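You operate a simulated robot arm through the tools that you are given. There is no shell and no other tool. Be economical: measure what you need, move in short steps, check, and stop when the job is done.

You run a simulated robot arm. Do the job below in one go: nothing can be reset, and whatever is moved stays where it is left.

JOB
Put the blue cartridge marked "57" from the ledge of the wall unit on the tiled bench and the blue cartridge marked "72" on the top of the black mat. Open the low right drawer, put the blue-capped bottle in the inside of the low right drawer, then shut the drawer. Take the teal card and put it in the blue tray. Put the blue filter on the top of the sand bench. Take the clean filter from the ledge of the wall unit and leave it on the top of the teal mat. Any order will do. Set down upright: blue cartridge, blue-capped bottle, blue filter, clean filter.
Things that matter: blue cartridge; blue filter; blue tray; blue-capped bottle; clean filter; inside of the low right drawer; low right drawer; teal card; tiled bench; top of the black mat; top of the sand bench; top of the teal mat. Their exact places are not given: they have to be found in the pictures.

It is judged by the outcome, as a careful person would: the job done as asked, and still so three seconds after it is handed in. It fails if anything else is knocked over, pushed out of place, dropped, spilled or broken.

ROBOT AND FRAMES
A 6-joint arm with a two-finger gripper on a trunk, on a base that drives. Base frame: it is fixed to the floor where the robot stands at the start and does not move with it; the origin is under the middle of the robot, x ahead of it, y to its left, z up. Units: m, degrees, N and s.
With the tool pointing down near the work surface it reaches from about 0.14 to 0.64 m from the robot's upright axis, wherever it stands. Its first joint turns from -166.0 to 166.0 degrees. Places, roughly: blue cartridge [0.5, -0.25, 1]; blue filter (6x6x9 cm) [-1.6, 8.3, 0.9]; blue tray (26x18x4 cm) [-6.8, 8, 0.9]; blue-capped bottle [-6.75, 7.5, 1]; clean filter [0.5, -0.75, 1]; inside of the low right drawer [-7.8, 7.5, 0.1]; low right drawer [-7.9, 7.5, 0.2]; teal card [-6.75, 7.75, 1]; tiled bench [-4, 0, 0.9]; top of the black mat (20x20 cm) [-1.78, 1.64, 0.88]; top of the sand bench [-4.1, 6.3, 0.8]; top of the teal mat (22x20 cm) [-0.34, -2.6, 0.56]. Payload 2.45 kg.
The tool frame sits at the grasp point between the pads (the TCP): z along the fingers, y along the line on which they close. The tips reach 0.026 m beyond it. Largest opening 0.096 m; the body of the gripper starts 0.069 m behind the TCP.
Orientation is told as [roll, pitch, yaw] about the base's x, y, z axes, in that order, counted from this pose: with the fingers straight down and closing along the base's y, the tool's x points along the base's -x, its y along +y and its z along -z.

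CONTROLS
- The arm moves only by the tool drive_tool. Its argument "plan" is a list of rows, each a list of 7 numbers: the shift along the tool's x, y, z in units of 30 mm (1.0 is 30 mm), then the turn, a rotation vector about the tool's x, y, z in units of 6 degrees (1.0 is 6 degrees), then the closure in counts, from 0 (fully open) to 255 (shut). In form: [[dx, dy, dz, ax, ay, az, jaw], ...]. A call has 1 to 10 rows; each row shifts and turns the commanded pose from where the row before left it, along the tool's axes as they then stand. A call with a number of a shift or a turn outside -1 to 1 is refused whole. Rows are played at 5 a second. More than 0.05 m and 8.6 degrees between two rows, or a gripper value outside its range, and nothing of the call is played. Where a pose cannot be reached the arm comes as near as it can. A force on the tool above 40 N (or 10 N above the force at the start of the call, whichever is more), or a blocked arm, ends the call early, and 0.2 s more pass. The fingers move at their own pace and stop on an object; they squeeze with about 32 N. The grip force told is the motor's: it shows also when the fingers shut on nothing. Time passes only in rows, and 0.2 s behind the last, so rows that do not move let the fingers close. It gives the time, the measured TCP pose, the force on the tool (base axes), the opening and the grip force at its end, in the units of the frame above (readings bear some noise), with the torque about the TCP (base axes, N m) and any sound that the robot's microphone picked up.
- Cameras (640 x 400 px; columns grow to the right, rows downward): "scene" is now at [0.0271, 0.1216, 1.1511]; the picture's right is [-0.40, -0.91, 0.00], its down [-0.22, 0.10, -0.97] and it looks along [0.89, -0.39, -0.24] (base axes); focal length 253 px, centre (320, 200). "wrist" rides on the gripper at [0.082, 0.003, -0.098] in the tool frame; the picture's right is [-0.04, 1.00, 0.00], its down [-0.73, -0.03, -0.68] and it looks along [-0.68, -0.03, 0.73] (tool axes); focal length 256 px, centre (320, 200).
- camera(camera): a new picture of that camera. The clock stands still meanwhile.
- move_column(by): slides the trunk up (or, below 0, down) by that many m; the arm and the scene camera ride with it, the base frame stays. It gives what a move gives, with no picture.
- drive_base(legs): drives the robot by 1 to 6 legs, each [ahead, turn to the left] in m and degrees, along the robot's own axes; the way and the turn of a leg run together, so that a leg with both is an arc; at most 1.5 m and 180 degrees a leg. The arm and the cameras ride along, it lands a little off, and it stops where it bumps. It gives what a move gives.
- head_to(pan, tilt): turns the head with the scene camera to pan (to the left, within 155 degrees either way) and tilt (down, from -29 to 69), counted from straight ahead of the robot. It gives what a move gives.
- point_at(camera, pixels): for up to 12 pixels [column, row] of the newest picture of that camera ("zoom" is the newest enlarged one), the place [x, y, z] in the base frame of the surface seen there, good to about 0.003 m. The clock stands still meanwhile.
- enlarge(camera, box): a new picture of the part [left, top, right, bottom] of that camera's present view, enlarged. The clock stands still meanwhile.
- hand_in(): hands the job in; it is judged then, once.

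Keep the steps short. Do not move on a guess: measure, check each grasp and each placing, and mend mistakes. In all there are 138 turns and 150 pictures (those below and enlarged ones count). Leave the gripper open and the arm clear of the work at the hand-in unless told otherwise, and finish with a single line.

The tools are called after ">>>" as a command line: name --pt "numbers of a row" for each row, then --argument value for the rest, lists and objects as JSON in quotes. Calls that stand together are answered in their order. drive_tool: Moves the arm, as the interface text tells. Its arguments: {"type":"object","properties":{"plan":{"type":"array","items":{"type":"array","items":{"type":"number"}}}},"required":["plan"]} The other tools are called the same way: move_column (by) slides the trunk up or down; drive_base (legs) drives the base; head_to (pan, tilt) turns the head that bears the scene camera; camera (camera) takes a picture; point_at (camera, pixels) gives the place of the surface under pixels of a picture; enlarge (camera, box) takes an enlarged picture of a part of a camera's view; hand_in () hands the job in.

At the start:

```text
time_s: 0.0
eef_pos: [0.2766, -0.3134, 1.0004]
orientation: [-0.1, 0.0, -0.2]
contact_force: [0.0, 0.3, -0.4]
wrist_torque: [0.0, -0.02, -0.04]
finger_gap: 0.096
finger_force: 0.0
trunk travel left (down, up): [-0.15, 0.0]
robot x, y, heading: [0.0009, -0.0001, 0.3]
head pan, tilt: [-23.9, 13.6]
```

scene: 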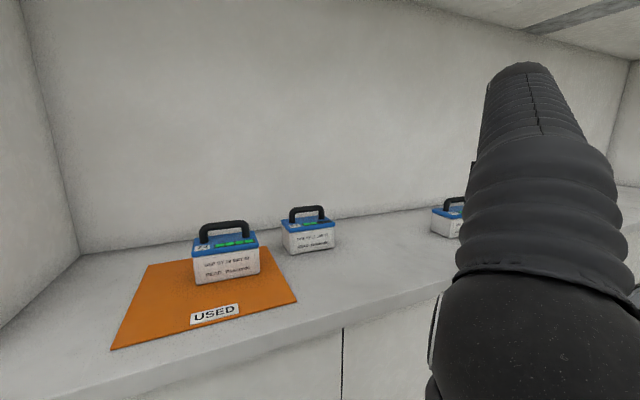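
wrist: 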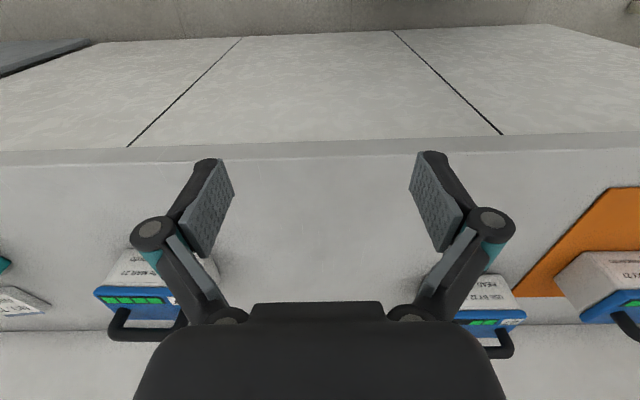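

I see several cartridges on the ledge, so I'll enlarge the scene view to read their markings and get a view further right.

>>> enlarge --camera "scene" --box '[180, 190, 350, 296]'

>>> head_to --pan -55 --tilt 20

>>> camera --camera "scene"

```text
3.76 times, centred on (265, 243) of scene
```

zoom: 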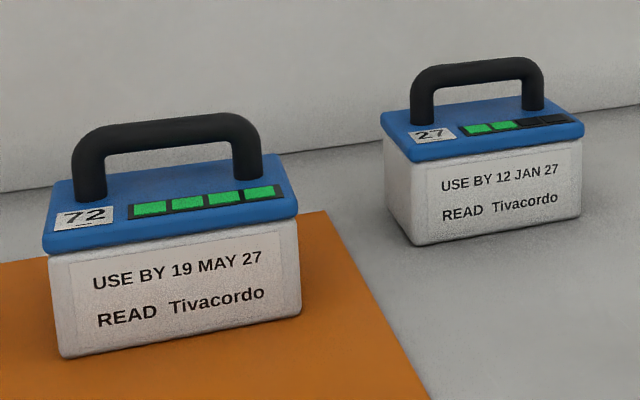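

```text
time_s: 1.0
eef_pos: [0.2756, -0.3119, 1.0008]
orientation: [-0.2, -0.1, -0.2]
contact_force: [0.1, -0.1, 0.1]
wrist_torque: [-0.02, -0.03, -0.01]
finger_gap: 0.096
finger_force: 0.0
trunk travel left (down, up): [-0.15, 0.0]
robot x, y, heading: [-0.0009, 0.0026, 0.2]
head pan, tilt: [-55.0, 20.0]
```

```text
146 pictures are left
```

scene: 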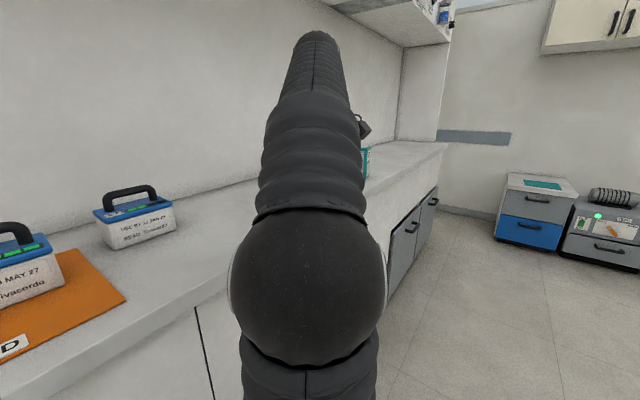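

The arm hides the rest of the ledge, so I'll back off a little and look again.

>>> drive_base --legs '[[-0.45, 0]]'

>>> head_to --pan -20 --tilt 10

>>> camera --camera "scene"

>>> camera --camera "wrist"

```text
time_s: 3.7
eef_pos: [-0.1731, -0.3137, 0.9992]
orientation: [-0.1, 0.0, -0.3]
contact_force: [-0.1, 0.2, 0.0]
wrist_torque: [-0.02, 0.04, -0.01]
finger_gap: 0.096
finger_force: 0.1
trunk travel left (down, up): [-0.15, 0.0]
robot x, y, heading: [-0.4473, 0.0021, 0.0]
head pan, tilt: [-55.0, 20.0]
```

```text
time_s: 4.7
eef_pos: [-0.1734, -0.313, 1.0002]
orientation: [0.0, 0.1, -0.4]
contact_force: [-0.3, -0.2, 0.6]
wrist_torque: [-0.01, -0.08, 0.01]
finger_gap: 0.096
finger_force: 0.2
trunk travel left (down, up): [-0.15, 0.0]
robot x, y, heading: [-0.455, 0.0032, -0.1]
head pan, tilt: [-20.0, 10.0]
```

```text
145 pictures are left
```

scene: 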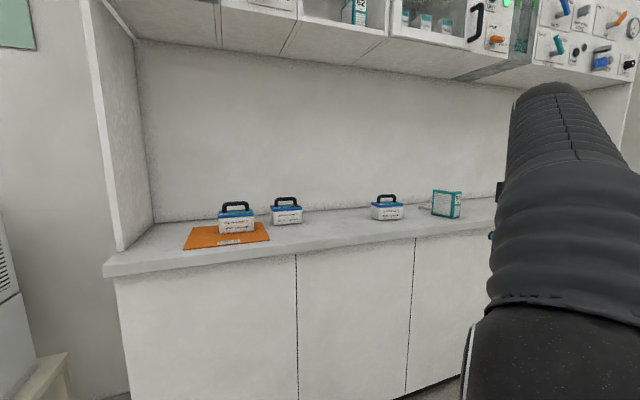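

```text
144 pictures are left
```

wrist: 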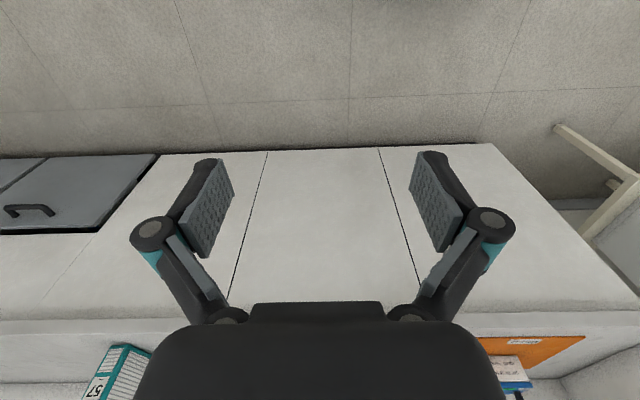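

The ledge carries three cartridges and a teal-edged box near (447,204). I'll zoom in on each.

>>> enlarge --camera "scene" --box '[350, 170, 500, 264]'

>>> point_at --camera "scene" --pixels '[[388, 207], [447, 204], [286, 214], [237, 215], [388, 197], [290, 198], [240, 205]]'

>>> head_to --pan -85 --tilt 15

>>> camera --camera "scene"

```text
4.26 times, centred on (425, 217) of scene
```

zoom: 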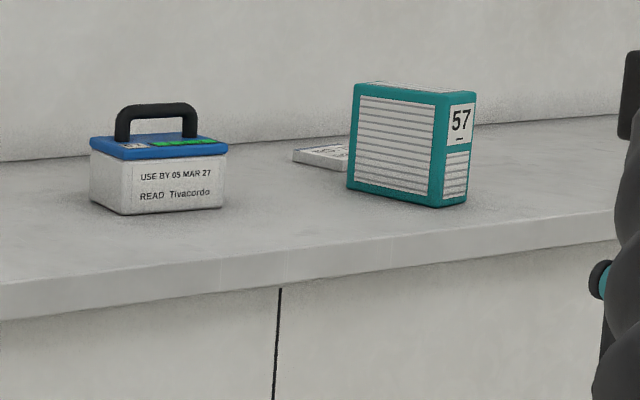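

```text
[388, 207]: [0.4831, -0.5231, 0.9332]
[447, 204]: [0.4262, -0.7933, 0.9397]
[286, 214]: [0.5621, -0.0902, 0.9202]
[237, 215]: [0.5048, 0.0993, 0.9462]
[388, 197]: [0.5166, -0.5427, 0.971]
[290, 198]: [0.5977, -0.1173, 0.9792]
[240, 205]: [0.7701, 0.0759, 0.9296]
```

```text
time_s: 6.0
eef_pos: [-0.1747, -0.3129, 0.9994]
orientation: [-0.1, 0.0, -0.4]
contact_force: [0.5, 0.2, -0.1]
wrist_torque: [-0.01, -0.04, 0.02]
finger_gap: 0.0961
finger_force: 0.0
trunk travel left (down, up): [-0.15, 0.0]
robot x, y, heading: [-0.4499, 0.0037, -0.2]
head pan, tilt: [-85.0, 15.0]
```

```text
142 pictures are left
```

scene: 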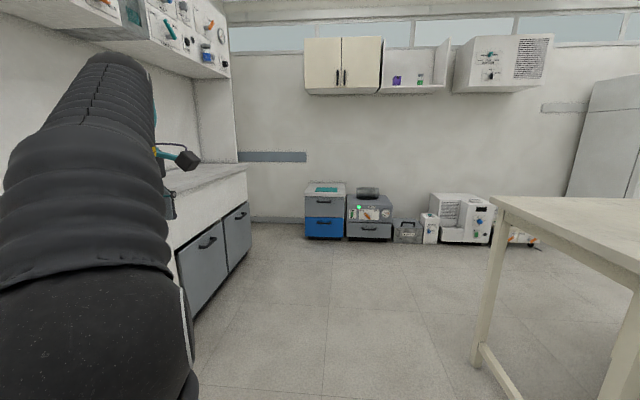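

The teal box reads "57". I'll turn the base left so the arm leaves the view, then look at the right part of the ledge.

>>> drive_base --legs '[[0, 80]]'

>>> head_to --pan -115 --tilt 12

>>> camera --camera "scene"

```text
time_s: 9.9
eef_pos: [-0.0935, 0.2191, 0.9999]
orientation: [-0.1, 0.0, 79.9]
contact_force: [0.2, 0.5, 1.1]
wrist_torque: [-0.01, 0.01, 0.01]
finger_gap: 0.0959
finger_force: 0.1
trunk travel left (down, up): [-0.15, 0.0]
robot x, y, heading: [-0.4494, 0.0001, 80.0]
head pan, tilt: [-85.0, 15.0]
```

```text
time_s: 10.8
eef_pos: [-0.0929, 0.219, 1.0006]
orientation: [-0.1, 0.1, 79.7]
contact_force: [-0.3, -0.4, -0.4]
wrist_torque: [0.0, 0.0, 0.02]
finger_gap: 0.0963
finger_force: 0.1
trunk travel left (down, up): [-0.15, 0.0]
robot x, y, heading: [-0.4461, 0.0041, 80.1]
head pan, tilt: [-115.0, 12.0]
```

```text
141 pictures are left
```

scene: 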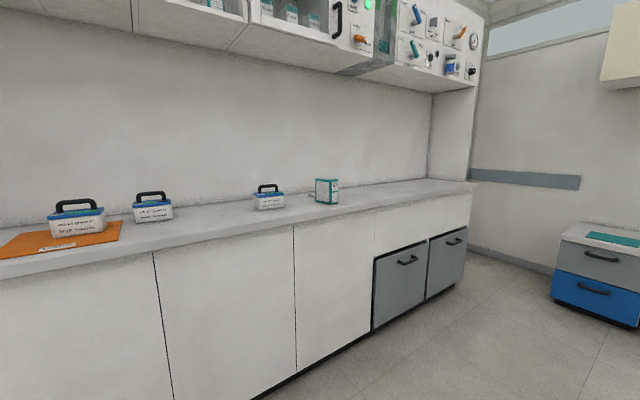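

Now the whole ledge is in view. I'll zoom on the third cartridge and the filter box.

>>> enlarge --camera "scene" --box '[245, 170, 349, 235]'

>>> enlarge --camera "scene" --box '[245, 175, 293, 205]'

>>> enlarge --camera "scene" --box '[200, 0, 360, 100]'

```text
6.15 times, centred on (297, 202) of scene
```

zoom: 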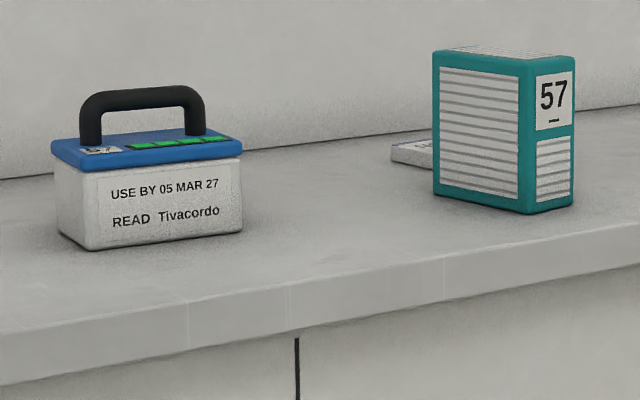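

```text
13.33 times, centred on (269, 190) of scene
```

zoom: 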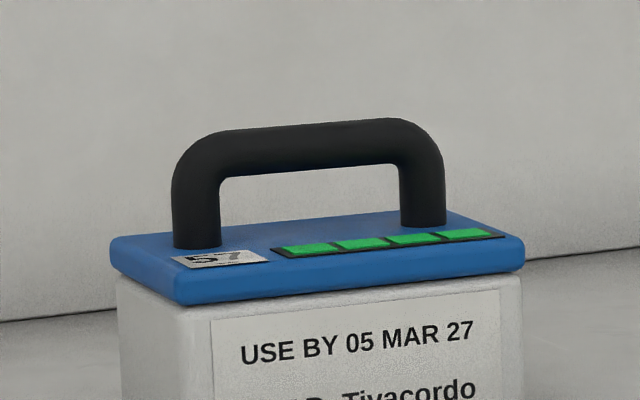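

```text
4.00 times, centred on (280, 50) of scene
```

zoom: 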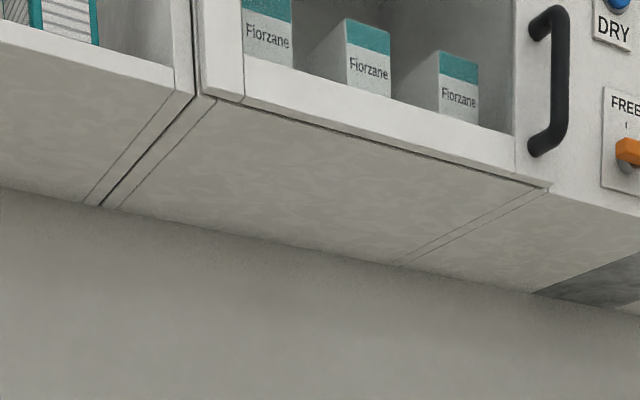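

The third cartridge is the "57" and the teal-framed box is the filter. I'll raise the arm clear and then drive to about (0,-0.4) facing the ledge.

>>> drive_tool --pt "0.5 0 -1 0 0 0 0" --pt "0.5 0 -1 0 0 0 0" --pt "0.5 0 -1 0 0 0 0" --pt "0 0 -1 0 0 0 0"

>>> drive_base --legs '[[0, -122], [0.6, 0], [0, 42]]'

>>> head_to --pan -25 --tilt 25

>>> camera --camera "scene"

```text
time_s: 11.8
eef_pos: [-0.1054, 0.1761, 1.0119]
orientation: [-0.3, -0.1, 79.8]
contact_force: [-0.2, 0.4, 0.5]
wrist_torque: [0.03, 0.01, -0.01]
finger_gap: 0.0961
finger_force: 0.1
out of reach, approached as far as the arm can: row 1, 2, 3, 4
trunk travel left (down, up): [-0.15, 0.0]
robot x, y, heading: [-0.451, 0.0024, 80.1]
head pan, tilt: [-115.0, 12.0]
```

```text
time_s: 22.2
eef_pos: [0.2329, -0.7011, 1.012]
orientation: [-0.2, -0.1, 0.3]
contact_force: [0.9, -0.5, -0.3]
wrist_torque: [0.02, -0.01, -0.01]
finger_gap: 0.096
finger_force: 0.0
trunk travel left (down, up): [-0.15, 0.0]
robot x, y, heading: [-0.006, -0.3939, 0.5]
head pan, tilt: [-115.0, 12.0]
```

```text
time_s: 23.9
eef_pos: [0.233, -0.7003, 1.0101]
orientation: [-0.4, 0.0, 0.3]
contact_force: [-0.9, 0.2, 0.3]
wrist_torque: [-0.05, 0.01, 0.0]
finger_gap: 0.0961
finger_force: 0.0
trunk travel left (down, up): [-0.15, 0.0]
robot x, y, heading: [-0.0012, -0.3933, 0.5]
head pan, tilt: [-25.0, 25.0]
```

```text
137 pictures are left
```

scene: 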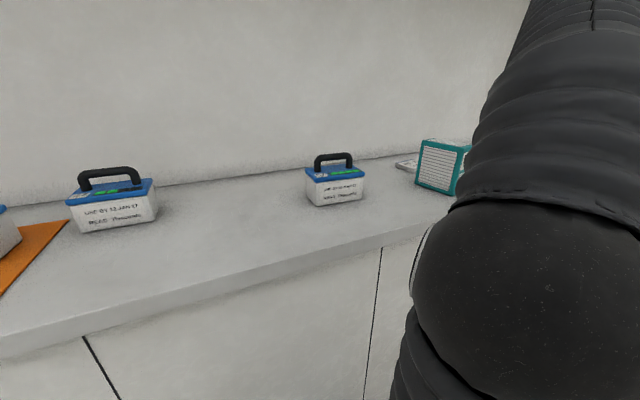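

Zooming on cartridge 57 at (335,180) to measure its handle.

>>> enlarge --camera "scene" --box '[295, 143, 375, 218]'

```text
5.33 times, centred on (335, 180) of scene
```

zoom: 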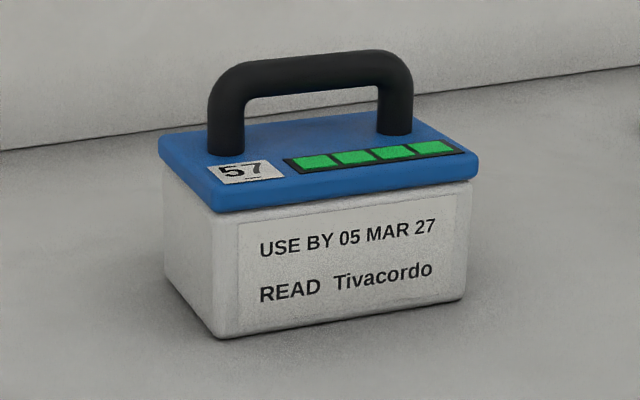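

>>> point_at --camera "zoom" --pixels '[[226, 120], [395, 115], [255, 72], [370, 62], [312, 68], [220, 205], [476, 172], [165, 148], [218, 335], [464, 297], [310, 135]]'

```text
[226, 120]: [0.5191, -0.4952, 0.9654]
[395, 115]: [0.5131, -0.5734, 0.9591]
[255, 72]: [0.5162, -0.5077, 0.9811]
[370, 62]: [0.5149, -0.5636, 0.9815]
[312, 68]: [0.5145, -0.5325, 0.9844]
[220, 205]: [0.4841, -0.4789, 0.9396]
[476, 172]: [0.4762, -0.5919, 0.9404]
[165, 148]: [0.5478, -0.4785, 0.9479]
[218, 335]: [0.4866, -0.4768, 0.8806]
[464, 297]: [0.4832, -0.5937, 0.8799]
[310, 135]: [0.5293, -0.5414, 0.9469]
```

The bar's centre is about (0.522,-0.534,0.98), its direction nearly along y. I'll turn the tool by about -94° yaw so the fingers close across it.

>>> drive_tool --pt "0.5 0 0 0 0 1 0" --pt "0 0 0 0 0 1 0" --pt "0 0 0 0 0 1 0" --pt "0 0 0 0 0 1 0" --pt "0 0 0 0 0 1 0" --pt "0 0 0 0 0 1 0" --pt "0 0 0 0 0 1 0" --pt "0 0 0 0 0 1 0" --pt "0 0 0 0 0 1 0" --pt "0 0 0 0 0 1 0"

>>> drive_tool --pt "0 0 0 0 0 1 0" --pt "0 0 0 0 0 1 0" --pt "0 0 0 0 0 1 0" --pt "0 0 0 0 0 1 0" --pt "0 0 0 0 0 1 0" --pt "0 0 0 0 0 0.8 0" --pt "0 0 0 0 0 0 0"

```text
time_s: 26.1
eef_pos: [0.217, -0.7001, 1.0125]
orientation: [-0.2, -0.4, -59.8]
contact_force: [0.1, -0.6, -0.2]
wrist_torque: [0.0, 0.01, -0.01]
finger_gap: 0.0959
finger_force: 0.1
trunk travel left (down, up): [-0.15, 0.0]
robot x, y, heading: [-0.006, -0.3955, 0.7]
head pan, tilt: [-25.0, 25.0]
```

```text
time_s: 27.6
eef_pos: [0.2172, -0.7017, 1.0106]
orientation: [0.1, -0.3, -94.7]
contact_force: [-0.4, -0.8, 0.4]
wrist_torque: [-0.02, -0.01, -0.01]
finger_gap: 0.0959
finger_force: 0.1
trunk travel left (down, up): [-0.15, 0.0]
robot x, y, heading: [-0.0052, -0.3953, 0.2]
head pan, tilt: [-25.0, 25.0]
```

Next I go to a spot just right of the handle at (0.522,-0.64), ready to slide the open fingers along the bar.

>>> drive_tool --pt "1 0 0 0 0 0 0" --pt "1 0 0 0 0 0 0"

>>> drive_tool --pt "0.08 1 0 0 0 0 0" --pt "0.08 1 0 0 0 0 0" --pt "0.08 1 0 0 0 0 0" --pt "0.08 1 0 0 0 0 0" --pt "0.08 1 0 0 0 0 0" --pt "0.08 1 0 0 0 0 0" --pt "0.08 1 0 0 0 0 0" --pt "0.08 1 0 0 0 0 0" --pt "0.08 1 0 0 0 0 0" --pt "0.08 1 0 0 0 0 0"

>>> camera --camera "wrist"

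>>> camera --camera "scene"

```text
time_s: 28.2
eef_pos: [0.2201, -0.6419, 1.0124]
orientation: [0.0, -0.3, -94.5]
contact_force: [0.6, -0.7, 0.0]
wrist_torque: [0.03, 0.0, 0.02]
finger_gap: 0.096
finger_force: 0.0
trunk travel left (down, up): [-0.15, 0.0]
robot x, y, heading: [-0.0049, -0.3947, 0.5]
head pan, tilt: [-25.0, 25.0]
```

```text
time_s: 30.4
eef_pos: [0.5095, -0.6352, 0.9722]
orientation: [0.3, -0.3, -94.5]
contact_force: [-0.1, -0.2, 0.6]
wrist_torque: [-0.01, -0.05, 0.01]
finger_gap: 0.0959
finger_force: 0.1
out of reach, approached as far as the arm can: row 5, 6, 7, 8, 9, 10
trunk travel left (down, up): [-0.15, 0.0]
robot x, y, heading: [-0.0025, -0.3945, 0.7]
head pan, tilt: [-25.0, 25.0]
```

```text
135 pictures are left
```

wrist: 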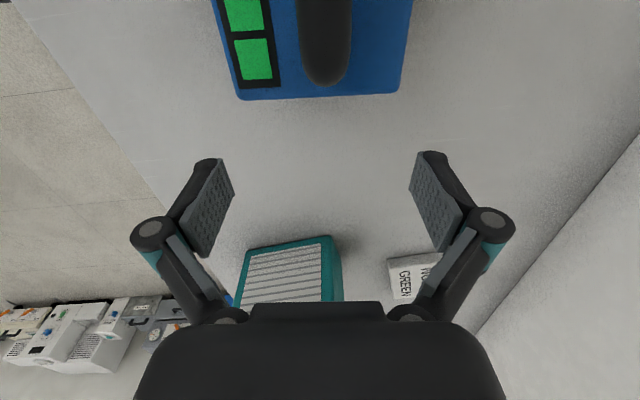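

```text
134 pictures are left
```

scene: 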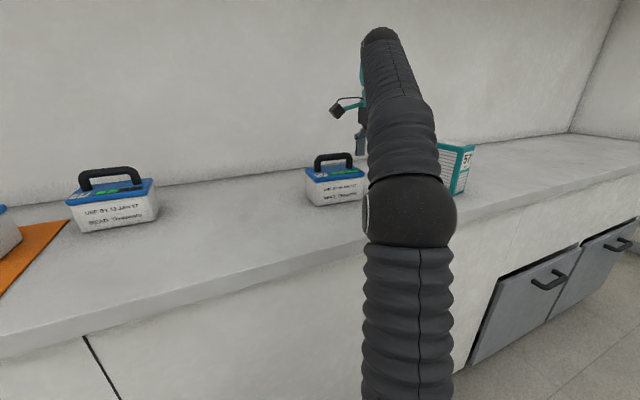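

The bar lines up with the gap between the fingers, near column 325. Sliding +y along the bar by about 0.10 m.

>>> drive_tool --pt "1 0.1 0 0 0 0 0" --pt "1 0.1 0 0 0 0 0" --pt "1 0.1 0 0 0 0 0" --pt "0.4 0.1 0 0 0 0 0"

>>> camera --camera "wrist"

```text
time_s: 31.4
eef_pos: [0.5302, -0.5314, 0.9711]
orientation: [0.1, -0.2, -94.6]
contact_force: [0.2, 0.8, 0.6]
wrist_torque: [0.0, 0.0, 0.0]
finger_gap: 0.0958
finger_force: 0.0
trunk travel left (down, up): [-0.15, 0.0]
robot x, y, heading: [-0.0055, -0.3933, 0.3]
head pan, tilt: [-25.0, 25.0]
```

```text
133 pictures are left
```

wrist: 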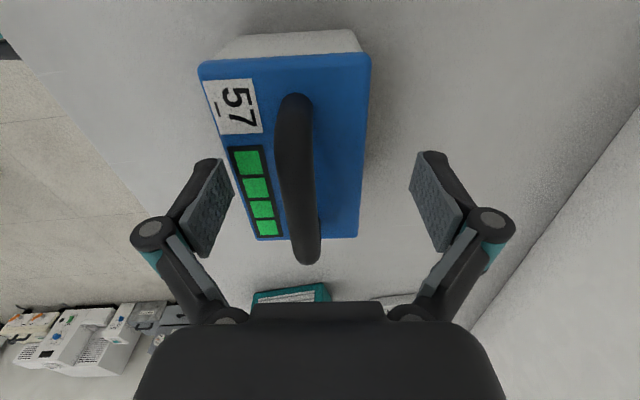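

The fingertips would be at lid height, so I raise by about 0.01 m, shift 0.008 m toward the bar, and see if the height is reachable.

>>> drive_tool --pt "-0.1 -0.28 -0.4 0 0 0 0" --pt "0 0 0 0 0 0 0"

```text
time_s: 32.0
eef_pos: [0.5225, -0.5347, 0.9819]
orientation: [0.1, -0.3, -94.5]
contact_force: [-0.5, -0.8, 0.5]
wrist_torque: [0.0, 0.03, 0.0]
finger_gap: 0.0959
finger_force: 0.0
trunk travel left (down, up): [-0.15, 0.0]
robot x, y, heading: [-0.0032, -0.3948, 0.2]
head pan, tilt: [-25.0, 25.0]
```

Height 0.982, centred on the bar. Closing.

>>> drive_tool --pt "0 0 0 0 0 0 255" --pt "0 0 0 0 0 0 255" --pt "0 0 0 0 0 0 255" --pt "0 0 0 0 0 0 255"

>>> camera --camera "wrist"

```text
time_s: 33.0
eef_pos: [0.522, -0.535, 0.9821]
orientation: [0.2, -0.2, -94.4]
contact_force: [0.5, -0.4, 4.0]
wrist_torque: [-0.02, 0.03, 0.15]
finger_gap: 0.0144
finger_force: 32.2
trunk travel left (down, up): [-0.15, 0.0]
robot x, y, heading: [-0.002, -0.3933, 0.6]
head pan, tilt: [-25.0, 25.0]
```

```text
132 pictures are left
```

wrist: 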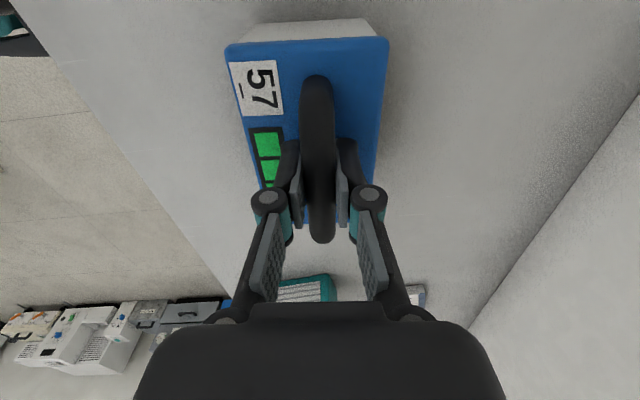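

Gripped (gap 14 mm). Lifting while pulling back toward the robot.

>>> drive_tool --pt "0 -0.3 -0.4 0 0 0 255" --pt "0 -0.6 -0.4 0 0 0 255" --pt "0 -0.9 -0.3 0 0 0 255" --pt "0 -1 -0.2 0 0 0 255" --pt "0 -1 0 0 0 0 255" --pt "0 -1 0 0 0 0 255" --pt "0 -1 0 0 0 0 255"

>>> camera --camera "wrist"

```text
time_s: 34.6
eef_pos: [0.3439, -0.5204, 1.0083]
orientation: [0.0, -0.3, -94.5]
contact_force: [0.3, 0.4, -4.1]
wrist_torque: [0.06, 0.0, 0.02]
finger_gap: 0.0156
finger_force: 32.1
out of reach, approached as far as the arm can: row 1, 2
trunk travel left (down, up): [-0.15, 0.0]
robot x, y, heading: [0.0004, -0.3971, 0.8]
head pan, tilt: [-25.0, 25.0]
```

```text
131 pictures are left
```

wrist: 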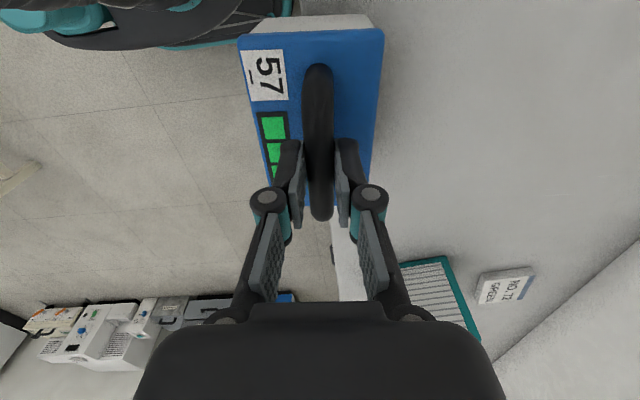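

Held firmly. I'll tuck it a little closer, back off 0.45 m, turn around and look at the room.

>>> drive_tool --pt "0 -1 0 0 0 0 255" --pt "0 -1 0 0 0 0 255"

>>> drive_base --legs '[[-0.45, 0], [0, 180]]'

>>> head_to --pan 0 --tilt 10

>>> camera --camera "scene"

>>> head_to --pan -60 --tilt 10

>>> camera --camera "scene"

>>> head_to --pan 60 --tilt 10

>>> camera --camera "scene"

```text
time_s: 35.2
eef_pos: [0.2852, -0.5143, 1.0066]
orientation: [0.3, -0.3, -94.5]
contact_force: [0.0, -1.5, -4.6]
wrist_torque: [0.01, 0.0, 0.02]
finger_gap: 0.0152
finger_force: 32.0
trunk travel left (down, up): [-0.15, 0.0]
robot x, y, heading: [-0.0031, -0.3936, 0.6]
head pan, tilt: [-25.0, 25.0]
```

```text
time_s: 45.3
eef_pos: [-0.7427, -0.2758, 1.008]
orientation: [0.2, -0.4, 85.6]
contact_force: [-0.2, -0.1, -3.5]
wrist_torque: [-0.03, 0.01, -0.04]
finger_gap: 0.0154
finger_force: 31.8
trunk travel left (down, up): [-0.15, 0.0]
robot x, y, heading: [-0.4549, -0.3946, -179.3]
head pan, tilt: [-25.0, 25.0]
```

```text
time_s: 46.2
eef_pos: [-0.7423, -0.2767, 1.0072]
orientation: [0.3, -0.4, 85.5]
contact_force: [-0.6, 0.2, -3.9]
wrist_torque: [0.0, 0.01, 0.01]
finger_gap: 0.0154
finger_force: 32.8
trunk travel left (down, up): [-0.15, 0.0]
robot x, y, heading: [-0.4579, -0.3966, -179.4]
head pan, tilt: [0.0, 10.0]
```

```text
130 pictures are left
```

scene: 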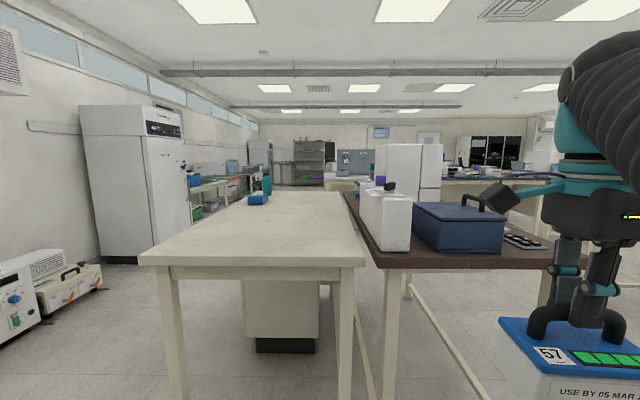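

```text
time_s: 47.5
eef_pos: [-0.7438, -0.2757, 1.0063]
orientation: [0.3, -0.4, 85.6]
contact_force: [0.4, 1.1, -4.3]
wrist_torque: [-0.03, 0.05, 0.03]
finger_gap: 0.0152
finger_force: 31.6
trunk travel left (down, up): [-0.15, 0.0]
robot x, y, heading: [-0.4586, -0.3934, -179.6]
head pan, tilt: [-60.0, 10.0]
```

```text
129 pictures are left
```

scene: 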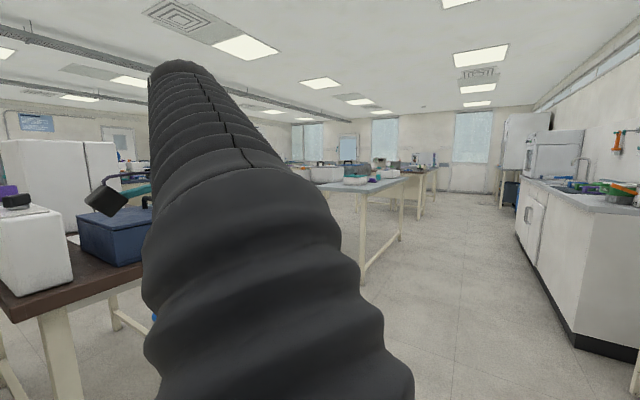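

```text
time_s: 49.5
eef_pos: [-0.7443, -0.2766, 1.0074]
orientation: [0.2, -0.4, 85.5]
contact_force: [0.2, -1.0, -5.3]
wrist_torque: [-0.05, 0.01, -0.02]
finger_gap: 0.0152
finger_force: 32.2
trunk travel left (down, up): [-0.15, 0.0]
robot x, y, heading: [-0.4569, -0.3991, -179.4]
head pan, tilt: [60.0, 10.0]
```

```text
128 pictures are left
```

scene: 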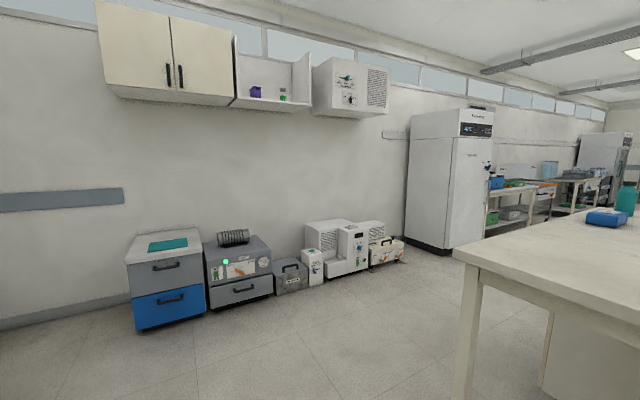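

I'll go back to the straight-ahead view and measure the tables there.

>>> point_at --camera "scene" --pixels '[[470, 255], [600, 330], [620, 250], [605, 215], [170, 245], [130, 260]]'

>>> head_to --pan 5 --tilt 5

>>> camera --camera "scene"

```text
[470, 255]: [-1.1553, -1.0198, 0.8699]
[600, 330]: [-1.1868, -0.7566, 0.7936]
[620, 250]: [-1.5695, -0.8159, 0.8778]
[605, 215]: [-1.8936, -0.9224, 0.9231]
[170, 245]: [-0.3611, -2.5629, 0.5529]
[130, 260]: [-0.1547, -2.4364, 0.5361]
```

```text
time_s: 50.8
eef_pos: [-0.7435, -0.2764, 1.0068]
orientation: [0.4, -0.4, 85.6]
contact_force: [1.2, -0.3, -3.1]
wrist_torque: [-0.02, 0.01, 0.0]
finger_gap: 0.0155
finger_force: 32.0
trunk travel left (down, up): [-0.15, 0.0]
robot x, y, heading: [-0.4554, -0.3995, -179.3]
head pan, tilt: [5.0, 5.0]
```

```text
127 pictures are left
```

scene: 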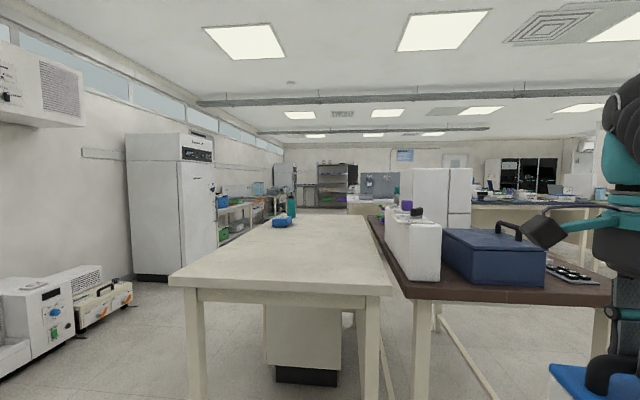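

>>> point_at --camera "scene" --pixels '[[385, 290], [180, 280], [350, 215], [262, 217], [600, 300], [405, 293], [375, 225], [360, 210], [350, 197], [570, 200], [480, 200], [345, 203]]'

>>> enlarge --camera "scene" --box '[200, 150, 440, 300]'

```text
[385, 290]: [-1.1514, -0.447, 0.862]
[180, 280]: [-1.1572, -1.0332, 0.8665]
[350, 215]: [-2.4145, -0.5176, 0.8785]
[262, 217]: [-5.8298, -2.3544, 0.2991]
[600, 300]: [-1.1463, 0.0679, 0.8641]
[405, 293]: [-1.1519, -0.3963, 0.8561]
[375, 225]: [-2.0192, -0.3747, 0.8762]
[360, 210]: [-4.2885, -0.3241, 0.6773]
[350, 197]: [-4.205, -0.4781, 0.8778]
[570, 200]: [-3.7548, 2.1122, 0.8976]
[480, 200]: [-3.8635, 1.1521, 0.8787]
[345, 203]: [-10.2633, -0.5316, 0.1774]
```

```text
2.67 times, centred on (320, 225) of scene
```

zoom: 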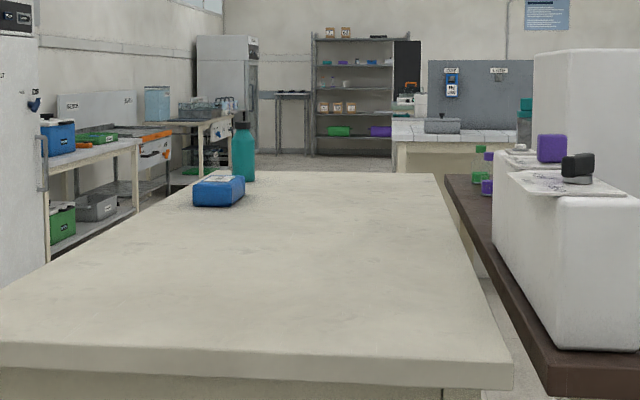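

The tiled bench is the one behind at x≈-3.8. I'll go around the right-hand end of the brown table: first to (-0.46,0.6), then look.

>>> drive_base --legs '[[0, -90], [1.0, 0], [0, 90]]'

>>> head_to --pan 0 --tilt 10

>>> camera --camera "scene"

>>> head_to --pan -75 --tilt 10

>>> camera --camera "scene"

```text
time_s: 63.6
eef_pos: [-0.7712, 0.7203, 1.0071]
orientation: [0.4, -0.4, 87.6]
contact_force: [-0.1, -0.4, -4.4]
wrist_torque: [-0.03, 0.03, 0.02]
finger_gap: 0.0154
finger_force: 31.9
trunk travel left (down, up): [-0.15, 0.0]
robot x, y, heading: [-0.4758, 0.6079, -177.3]
head pan, tilt: [5.0, 5.0]
```

```text
time_s: 64.3
eef_pos: [-0.7716, 0.7193, 1.0056]
orientation: [0.3, -0.5, 87.6]
contact_force: [0.0, 0.3, -4.8]
wrist_torque: [-0.06, -0.03, -0.02]
finger_gap: 0.0154
finger_force: 31.6
trunk travel left (down, up): [-0.15, 0.0]
robot x, y, heading: [-0.4778, 0.6065, -177.3]
head pan, tilt: [0.0, 10.0]
```

```text
125 pictures are left
```

scene: 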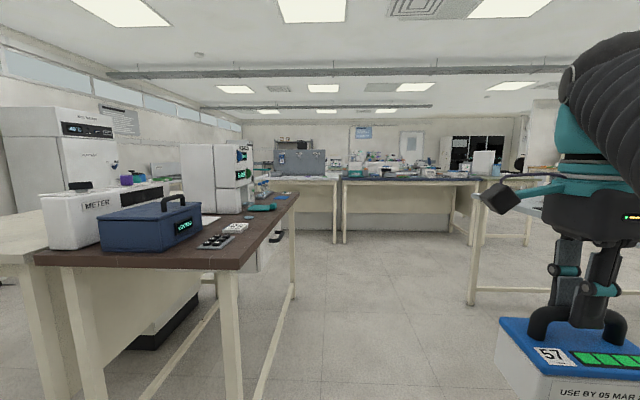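

```text
time_s: 65.8
eef_pos: [-0.772, 0.7192, 1.0067]
orientation: [0.3, -0.4, 87.7]
contact_force: [-0.3, 0.6, -4.1]
wrist_torque: [-0.06, -0.02, 0.0]
finger_gap: 0.0152
finger_force: 32.1
trunk travel left (down, up): [-0.15, 0.0]
robot x, y, heading: [-0.4792, 0.6105, -177.6]
head pan, tilt: [-75.0, 10.0]
```

```text
124 pictures are left
```

scene: 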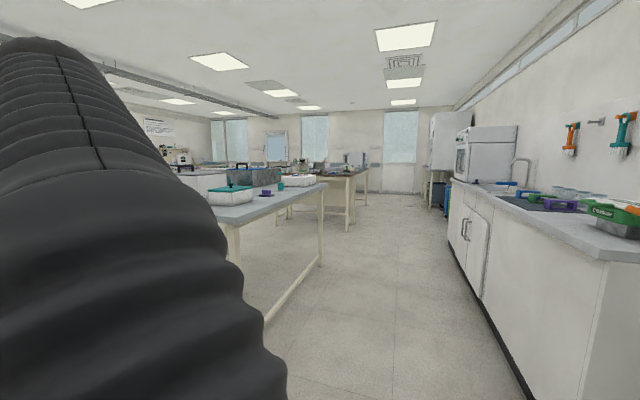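

The corridor at y≈0.6 is clear. Moving 1.3 m ahead, then looking at the bench.

>>> drive_base --legs '[[0, -2.5], [1.4, 0]]'

>>> head_to --pan 12 --tilt 8

>>> camera --camera "scene"

```text
time_s: 73.1
eef_pos: [-2.1647, 0.7231, 1.0072]
orientation: [0.3, -0.5, 85.6]
contact_force: [-0.4, 0.2, -4.0]
wrist_torque: [-0.02, 0.02, 0.01]
finger_gap: 0.0152
finger_force: 31.7
trunk travel left (down, up): [-0.15, 0.0]
robot x, y, heading: [-1.8773, 0.6033, -179.5]
head pan, tilt: [-75.0, 10.0]
```

```text
time_s: 74.8
eef_pos: [-2.1649, 0.723, 1.0061]
orientation: [0.3, -0.4, 85.6]
contact_force: [0.5, 0.6, -4.2]
wrist_torque: [0.02, 0.01, -0.02]
finger_gap: 0.0152
finger_force: 32.1
trunk travel left (down, up): [-0.15, 0.0]
robot x, y, heading: [-1.8749, 0.6014, -179.7]
head pan, tilt: [12.0, 8.0]
```

```text
123 pictures are left
```

scene: 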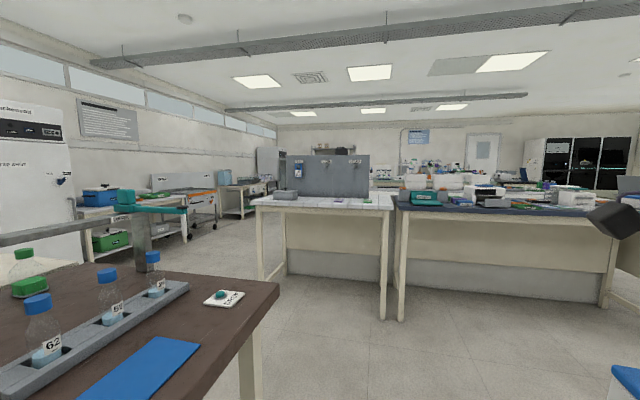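

>>> enlarge --camera "scene" --box '[240, 150, 416, 260]'

>>> point_at --camera "scene" --pixels '[[262, 205], [388, 209], [320, 205], [340, 205], [370, 200], [290, 203], [275, 288], [280, 195]]'

```text
3.64 times, centred on (328, 205) of scene
```

zoom: 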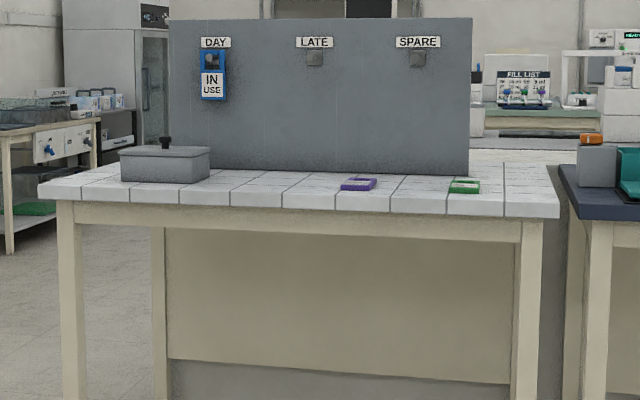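

```text
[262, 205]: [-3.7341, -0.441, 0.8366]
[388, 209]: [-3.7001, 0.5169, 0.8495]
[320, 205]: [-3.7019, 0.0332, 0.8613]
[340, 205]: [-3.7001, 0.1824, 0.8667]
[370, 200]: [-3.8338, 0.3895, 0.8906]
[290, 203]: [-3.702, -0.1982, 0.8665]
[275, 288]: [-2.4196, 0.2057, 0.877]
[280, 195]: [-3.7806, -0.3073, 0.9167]
```

There is free space on the tiled bench between the grey box and the purple item, around (-3.79, 0). Driving to about (-3.3,-0.1), facing it.

>>> drive_base --legs '[[1.1, 0], [0, 90], [0.68, 0], [0, -90], [0.25, 0]]'

>>> head_to --pan 0 --tilt 30

>>> camera --camera "scene"

```text
time_s: 92.9
eef_pos: [-3.5049, 0.0321, 1.0063]
orientation: [0.3, -0.4, 86.4]
contact_force: [0.4, 0.6, -4.6]
wrist_torque: [-0.07, 0.0, -0.02]
finger_gap: 0.0151
finger_force: 32.3
trunk travel left (down, up): [-0.15, 0.0]
robot x, y, heading: [-3.2174, -0.0837, -178.6]
head pan, tilt: [12.0, 8.0]
```

```text
time_s: 93.7
eef_pos: [-3.506, 0.0318, 1.006]
orientation: [0.4, -0.4, 86.4]
contact_force: [-0.2, -0.5, -4.2]
wrist_torque: [-0.02, -0.02, 0.0]
finger_gap: 0.0154
finger_force: 31.9
trunk travel left (down, up): [-0.15, 0.0]
robot x, y, heading: [-3.213, -0.0862, -178.7]
head pan, tilt: [0.0, 30.0]
```

```text
121 pictures are left
```

scene: 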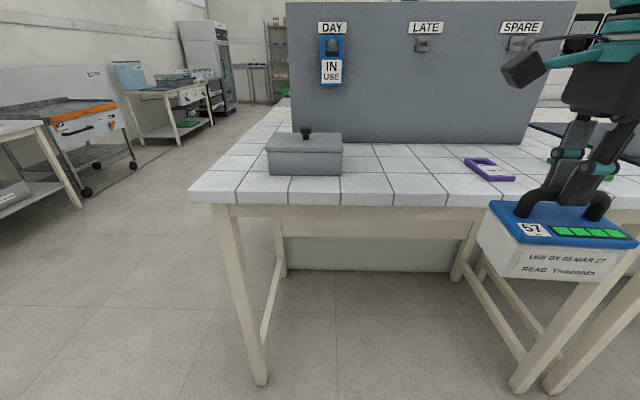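

>>> point_at --camera "scene" --pixels '[[340, 172], [465, 160], [490, 180], [515, 176], [400, 185], [420, 203], [300, 170], [400, 150], [545, 160]]'

```text
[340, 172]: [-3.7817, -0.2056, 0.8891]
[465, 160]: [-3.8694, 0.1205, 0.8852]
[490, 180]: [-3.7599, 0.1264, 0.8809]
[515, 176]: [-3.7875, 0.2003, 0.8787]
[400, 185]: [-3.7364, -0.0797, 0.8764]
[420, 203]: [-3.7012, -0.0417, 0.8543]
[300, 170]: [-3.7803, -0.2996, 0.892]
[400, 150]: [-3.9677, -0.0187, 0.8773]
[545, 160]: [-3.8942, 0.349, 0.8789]
```

Bench top is z≈0.878 and free between y=-0.2 and 0.12. Moving the base 0.09 m forward, then the tool to about (-3.80,-0.045).

>>> drive_base --legs '[[0.09, 0]]'

>>> drive_tool --pt "0.43 0.9 -0.1 0 0 0 255" --pt "0.43 0.9 0 0 0 0 255" --pt "0.43 0.9 0 0 0 0 255" --pt "0.43 0.9 0 0 0 0 255" --pt "0.43 0.9 0 0 0 0 255" --pt "0.43 0.9 0 0 0 0 255" --pt "0.43 0.9 0 0 0 0 255"

>>> camera --camera "scene"

```text
time_s: 94.8
eef_pos: [-3.5944, 0.03, 1.0062]
orientation: [0.3, -0.4, 86.5]
contact_force: [0.3, -0.4, -4.3]
wrist_torque: [-0.06, -0.01, 0.01]
finger_gap: 0.0153
finger_force: 31.9
trunk travel left (down, up): [-0.15, 0.0]
robot x, y, heading: [-3.3074, -0.0856, -178.6]
head pan, tilt: [0.0, 30.0]
```

```text
time_s: 96.4
eef_pos: [-3.7868, -0.0491, 1.0028]
orientation: [0.5, -0.5, 86.5]
contact_force: [0.3, 0.6, -3.8]
wrist_torque: [-0.04, 0.03, 0.01]
finger_gap: 0.0151
finger_force: 31.8
out of reach, approached as far as the arm can: row 7
trunk travel left (down, up): [-0.15, 0.0]
robot x, y, heading: [-3.3073, -0.0867, -178.6]
head pan, tilt: [0.0, 30.0]
```

```text
120 pictures are left
```

scene: 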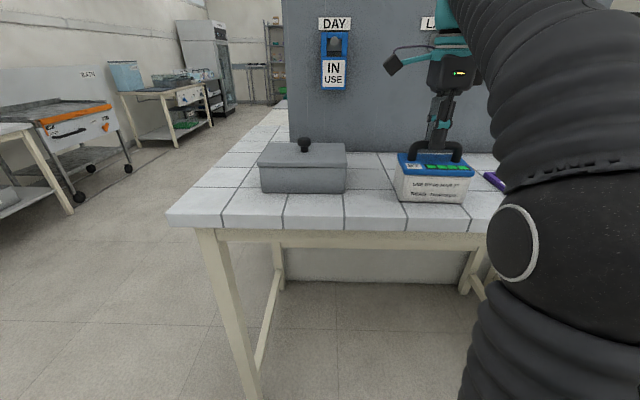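

Clear of the purple item and the grey box. Lowering gently.

>>> drive_tool --pt "0 0 0.3 0 0 0 255" --pt "0 0 0.2 0 0 0 255" --pt "0 0 0.1 0 0 0 255" --pt "0 0 0.05 0 0 0 255" --pt "0 0 0 0 0 0 255"

```text
time_s: 97.6
eef_pos: [-3.7858, -0.0485, 0.9835]
orientation: [0.4, -0.4, 86.5]
contact_force: [9.9, 0.1, 21.9]
wrist_torque: [0.04, -0.08, -0.02]
finger_gap: 0.0148
finger_force: 31.7
trunk travel left (down, up): [-0.15, 0.0]
robot x, y, heading: [-3.3055, -0.0853, -178.8]
head pan, tilt: [0.0, 30.0]
```

It's down on the bench (contact 22 N). Opening.

>>> drive_tool --pt "0 0 -0.04 0 0 0 230" --pt "0 0 0 0 0 0 200" --pt "0 0 0 0 0 0 100" --pt "0 0 0 0 0 0 0" --pt "0 0 0 0 0 0 0"

>>> camera --camera "wrist"

```text
time_s: 98.8
eef_pos: [-3.7882, -0.0484, 0.9843]
orientation: [0.2, -0.5, 86.5]
contact_force: [-0.5, -0.1, -0.4]
wrist_torque: [0.0, -0.02, 0.06]
finger_gap: 0.0961
finger_force: 0.0
trunk travel left (down, up): [-0.15, 0.0]
robot x, y, heading: [-3.3085, -0.0893, -178.7]
head pan, tilt: [0.0, 30.0]
```

```text
119 pictures are left
```

wrist: 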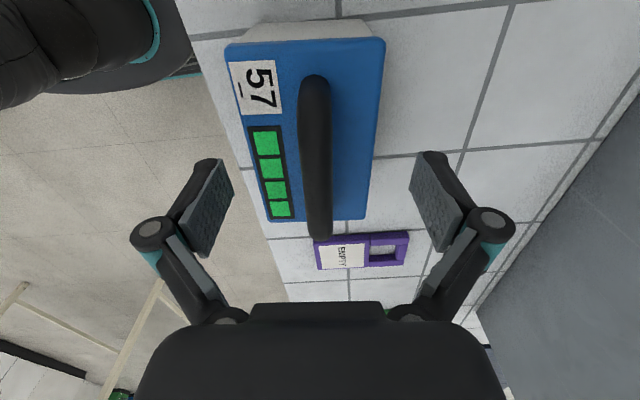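

Released, standing upright. Sliding out along the bar, then pulling back.

>>> drive_tool --pt "0 0 -0.5 0 0 0 0" --pt "-1 0 0 0 0 0 0" --pt "-1 0 0 0 0 0 0" --pt "-1 0 0 0 0 0 0" --pt "-1 0 0 0 0 0 0" --pt "0 -1 0 0 0 0 0" --pt "0 -1 0 0 0 0 0" --pt "0 -1 0 0 0 0 0" --pt "0 -1 0 0 0 0 0" --pt "0 -1 0 0 0 0 0"

>>> drive_tool --pt "0 -1 0 0 0 0 0" --pt "0 -1 0 0 0 0 0"

>>> camera --camera "scene"

```text
time_s: 101.0
eef_pos: [-3.6313, 0.0616, 1.0013]
orientation: [0.3, -0.4, 86.6]
contact_force: [0.4, 0.5, -0.7]
wrist_torque: [-0.02, -0.05, 0.02]
finger_gap: 0.0962
finger_force: 0.1
trunk travel left (down, up): [-0.15, 0.0]
robot x, y, heading: [-3.303, -0.0895, -178.7]
head pan, tilt: [0.0, 30.0]
```

```text
time_s: 101.6
eef_pos: [-3.5702, 0.0577, 0.9993]
orientation: [0.2, -0.3, 86.5]
contact_force: [0.1, 0.2, -0.9]
wrist_torque: [-0.02, 0.0, -0.01]
finger_gap: 0.096
finger_force: 0.2
trunk travel left (down, up): [-0.15, 0.0]
robot x, y, heading: [-3.3043, -0.0872, -178.4]
head pan, tilt: [0.0, 30.0]
```

```text
118 pictures are left
```

scene: 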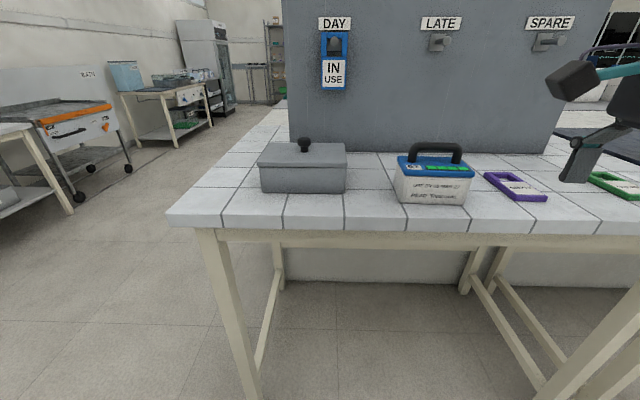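

57 stands on the tiled bench. Now driving back toward the ledge through the same corridor; on the way I'll look at the black mat.

>>> drive_base --legs '[[-0.35, 0], [0, -90], [0.68, 0], [0, -91.6], [1.3, 0]]'

>>> head_to --pan 90 --tilt 18

>>> camera --camera "scene"

```text
time_s: 121.1
eef_pos: [-1.4194, 0.4926, 0.999]
orientation: [0.2, -0.3, -93.3]
contact_force: [-0.3, 0.3, -0.1]
wrist_torque: [0.02, 0.02, -0.01]
finger_gap: 0.0961
finger_force: 0.0
trunk travel left (down, up): [-0.15, 0.0]
robot x, y, heading: [-1.6853, 0.6354, 1.7]
head pan, tilt: [0.0, 30.0]
```

```text
time_s: 122.7
eef_pos: [-1.4187, 0.4947, 0.9991]
orientation: [0.2, -0.4, -93.3]
contact_force: [-0.1, 0.4, 0.9]
wrist_torque: [0.02, 0.0, 0.01]
finger_gap: 0.0963
finger_force: 0.1
trunk travel left (down, up): [-0.15, 0.0]
robot x, y, heading: [-1.6858, 0.6395, 1.6]
head pan, tilt: [90.0, 18.0]
```

```text
117 pictures are left
```

scene: 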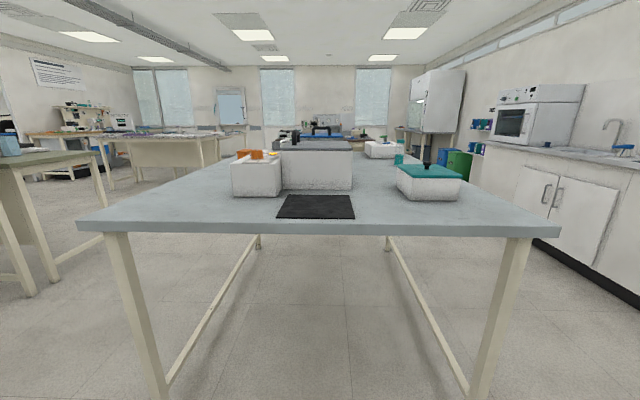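

>>> point_at --camera "scene" --pixels '[[278, 217], [353, 217], [286, 196], [347, 196], [316, 207], [320, 229], [110, 228], [530, 232]]'

>>> drive_base --legs '[[1.25, -1.5], [0, -70], [0.35, 0], [0, 70]]'

>>> head_to --pan 10 --tilt 20

>>> camera --camera "scene"

```text
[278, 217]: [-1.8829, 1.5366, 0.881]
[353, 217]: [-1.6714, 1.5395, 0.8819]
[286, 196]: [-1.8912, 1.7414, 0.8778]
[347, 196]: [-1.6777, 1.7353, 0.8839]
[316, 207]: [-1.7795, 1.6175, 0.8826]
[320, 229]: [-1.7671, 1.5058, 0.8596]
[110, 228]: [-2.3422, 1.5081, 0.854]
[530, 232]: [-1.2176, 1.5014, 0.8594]
```

```text
time_s: 137.0
eef_pos: [-0.0355, 0.1931, 0.9985]
orientation: [0.3, -0.4, -93.5]
contact_force: [-0.6, -0.1, 0.0]
wrist_torque: [-0.01, -0.02, 0.0]
finger_gap: 0.0961
finger_force: 0.1
trunk travel left (down, up): [-0.15, 0.0]
robot x, y, heading: [-0.301, 0.334, 1.2]
head pan, tilt: [90.0, 18.0]
```

```text
time_s: 138.5
eef_pos: [-0.0366, 0.1926, 0.9991]
orientation: [0.3, -0.4, -93.5]
contact_force: [-0.1, 0.2, 1.0]
wrist_torque: [-0.03, -0.01, -0.02]
finger_gap: 0.0962
finger_force: 0.0
trunk travel left (down, up): [-0.15, 0.0]
robot x, y, heading: [-0.3032, 0.3386, 1.3]
head pan, tilt: [10.0, 20.0]
```

```text
116 pictures are left
```

scene: 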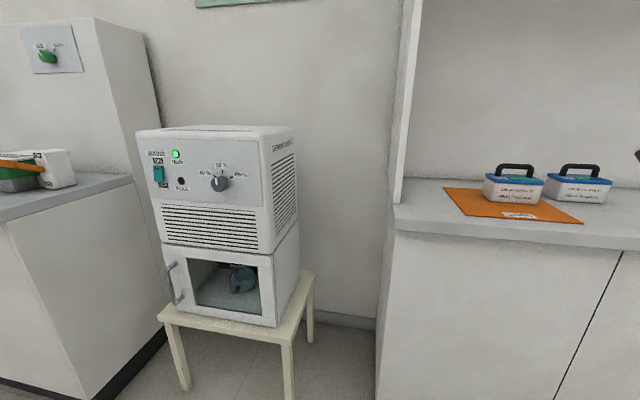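

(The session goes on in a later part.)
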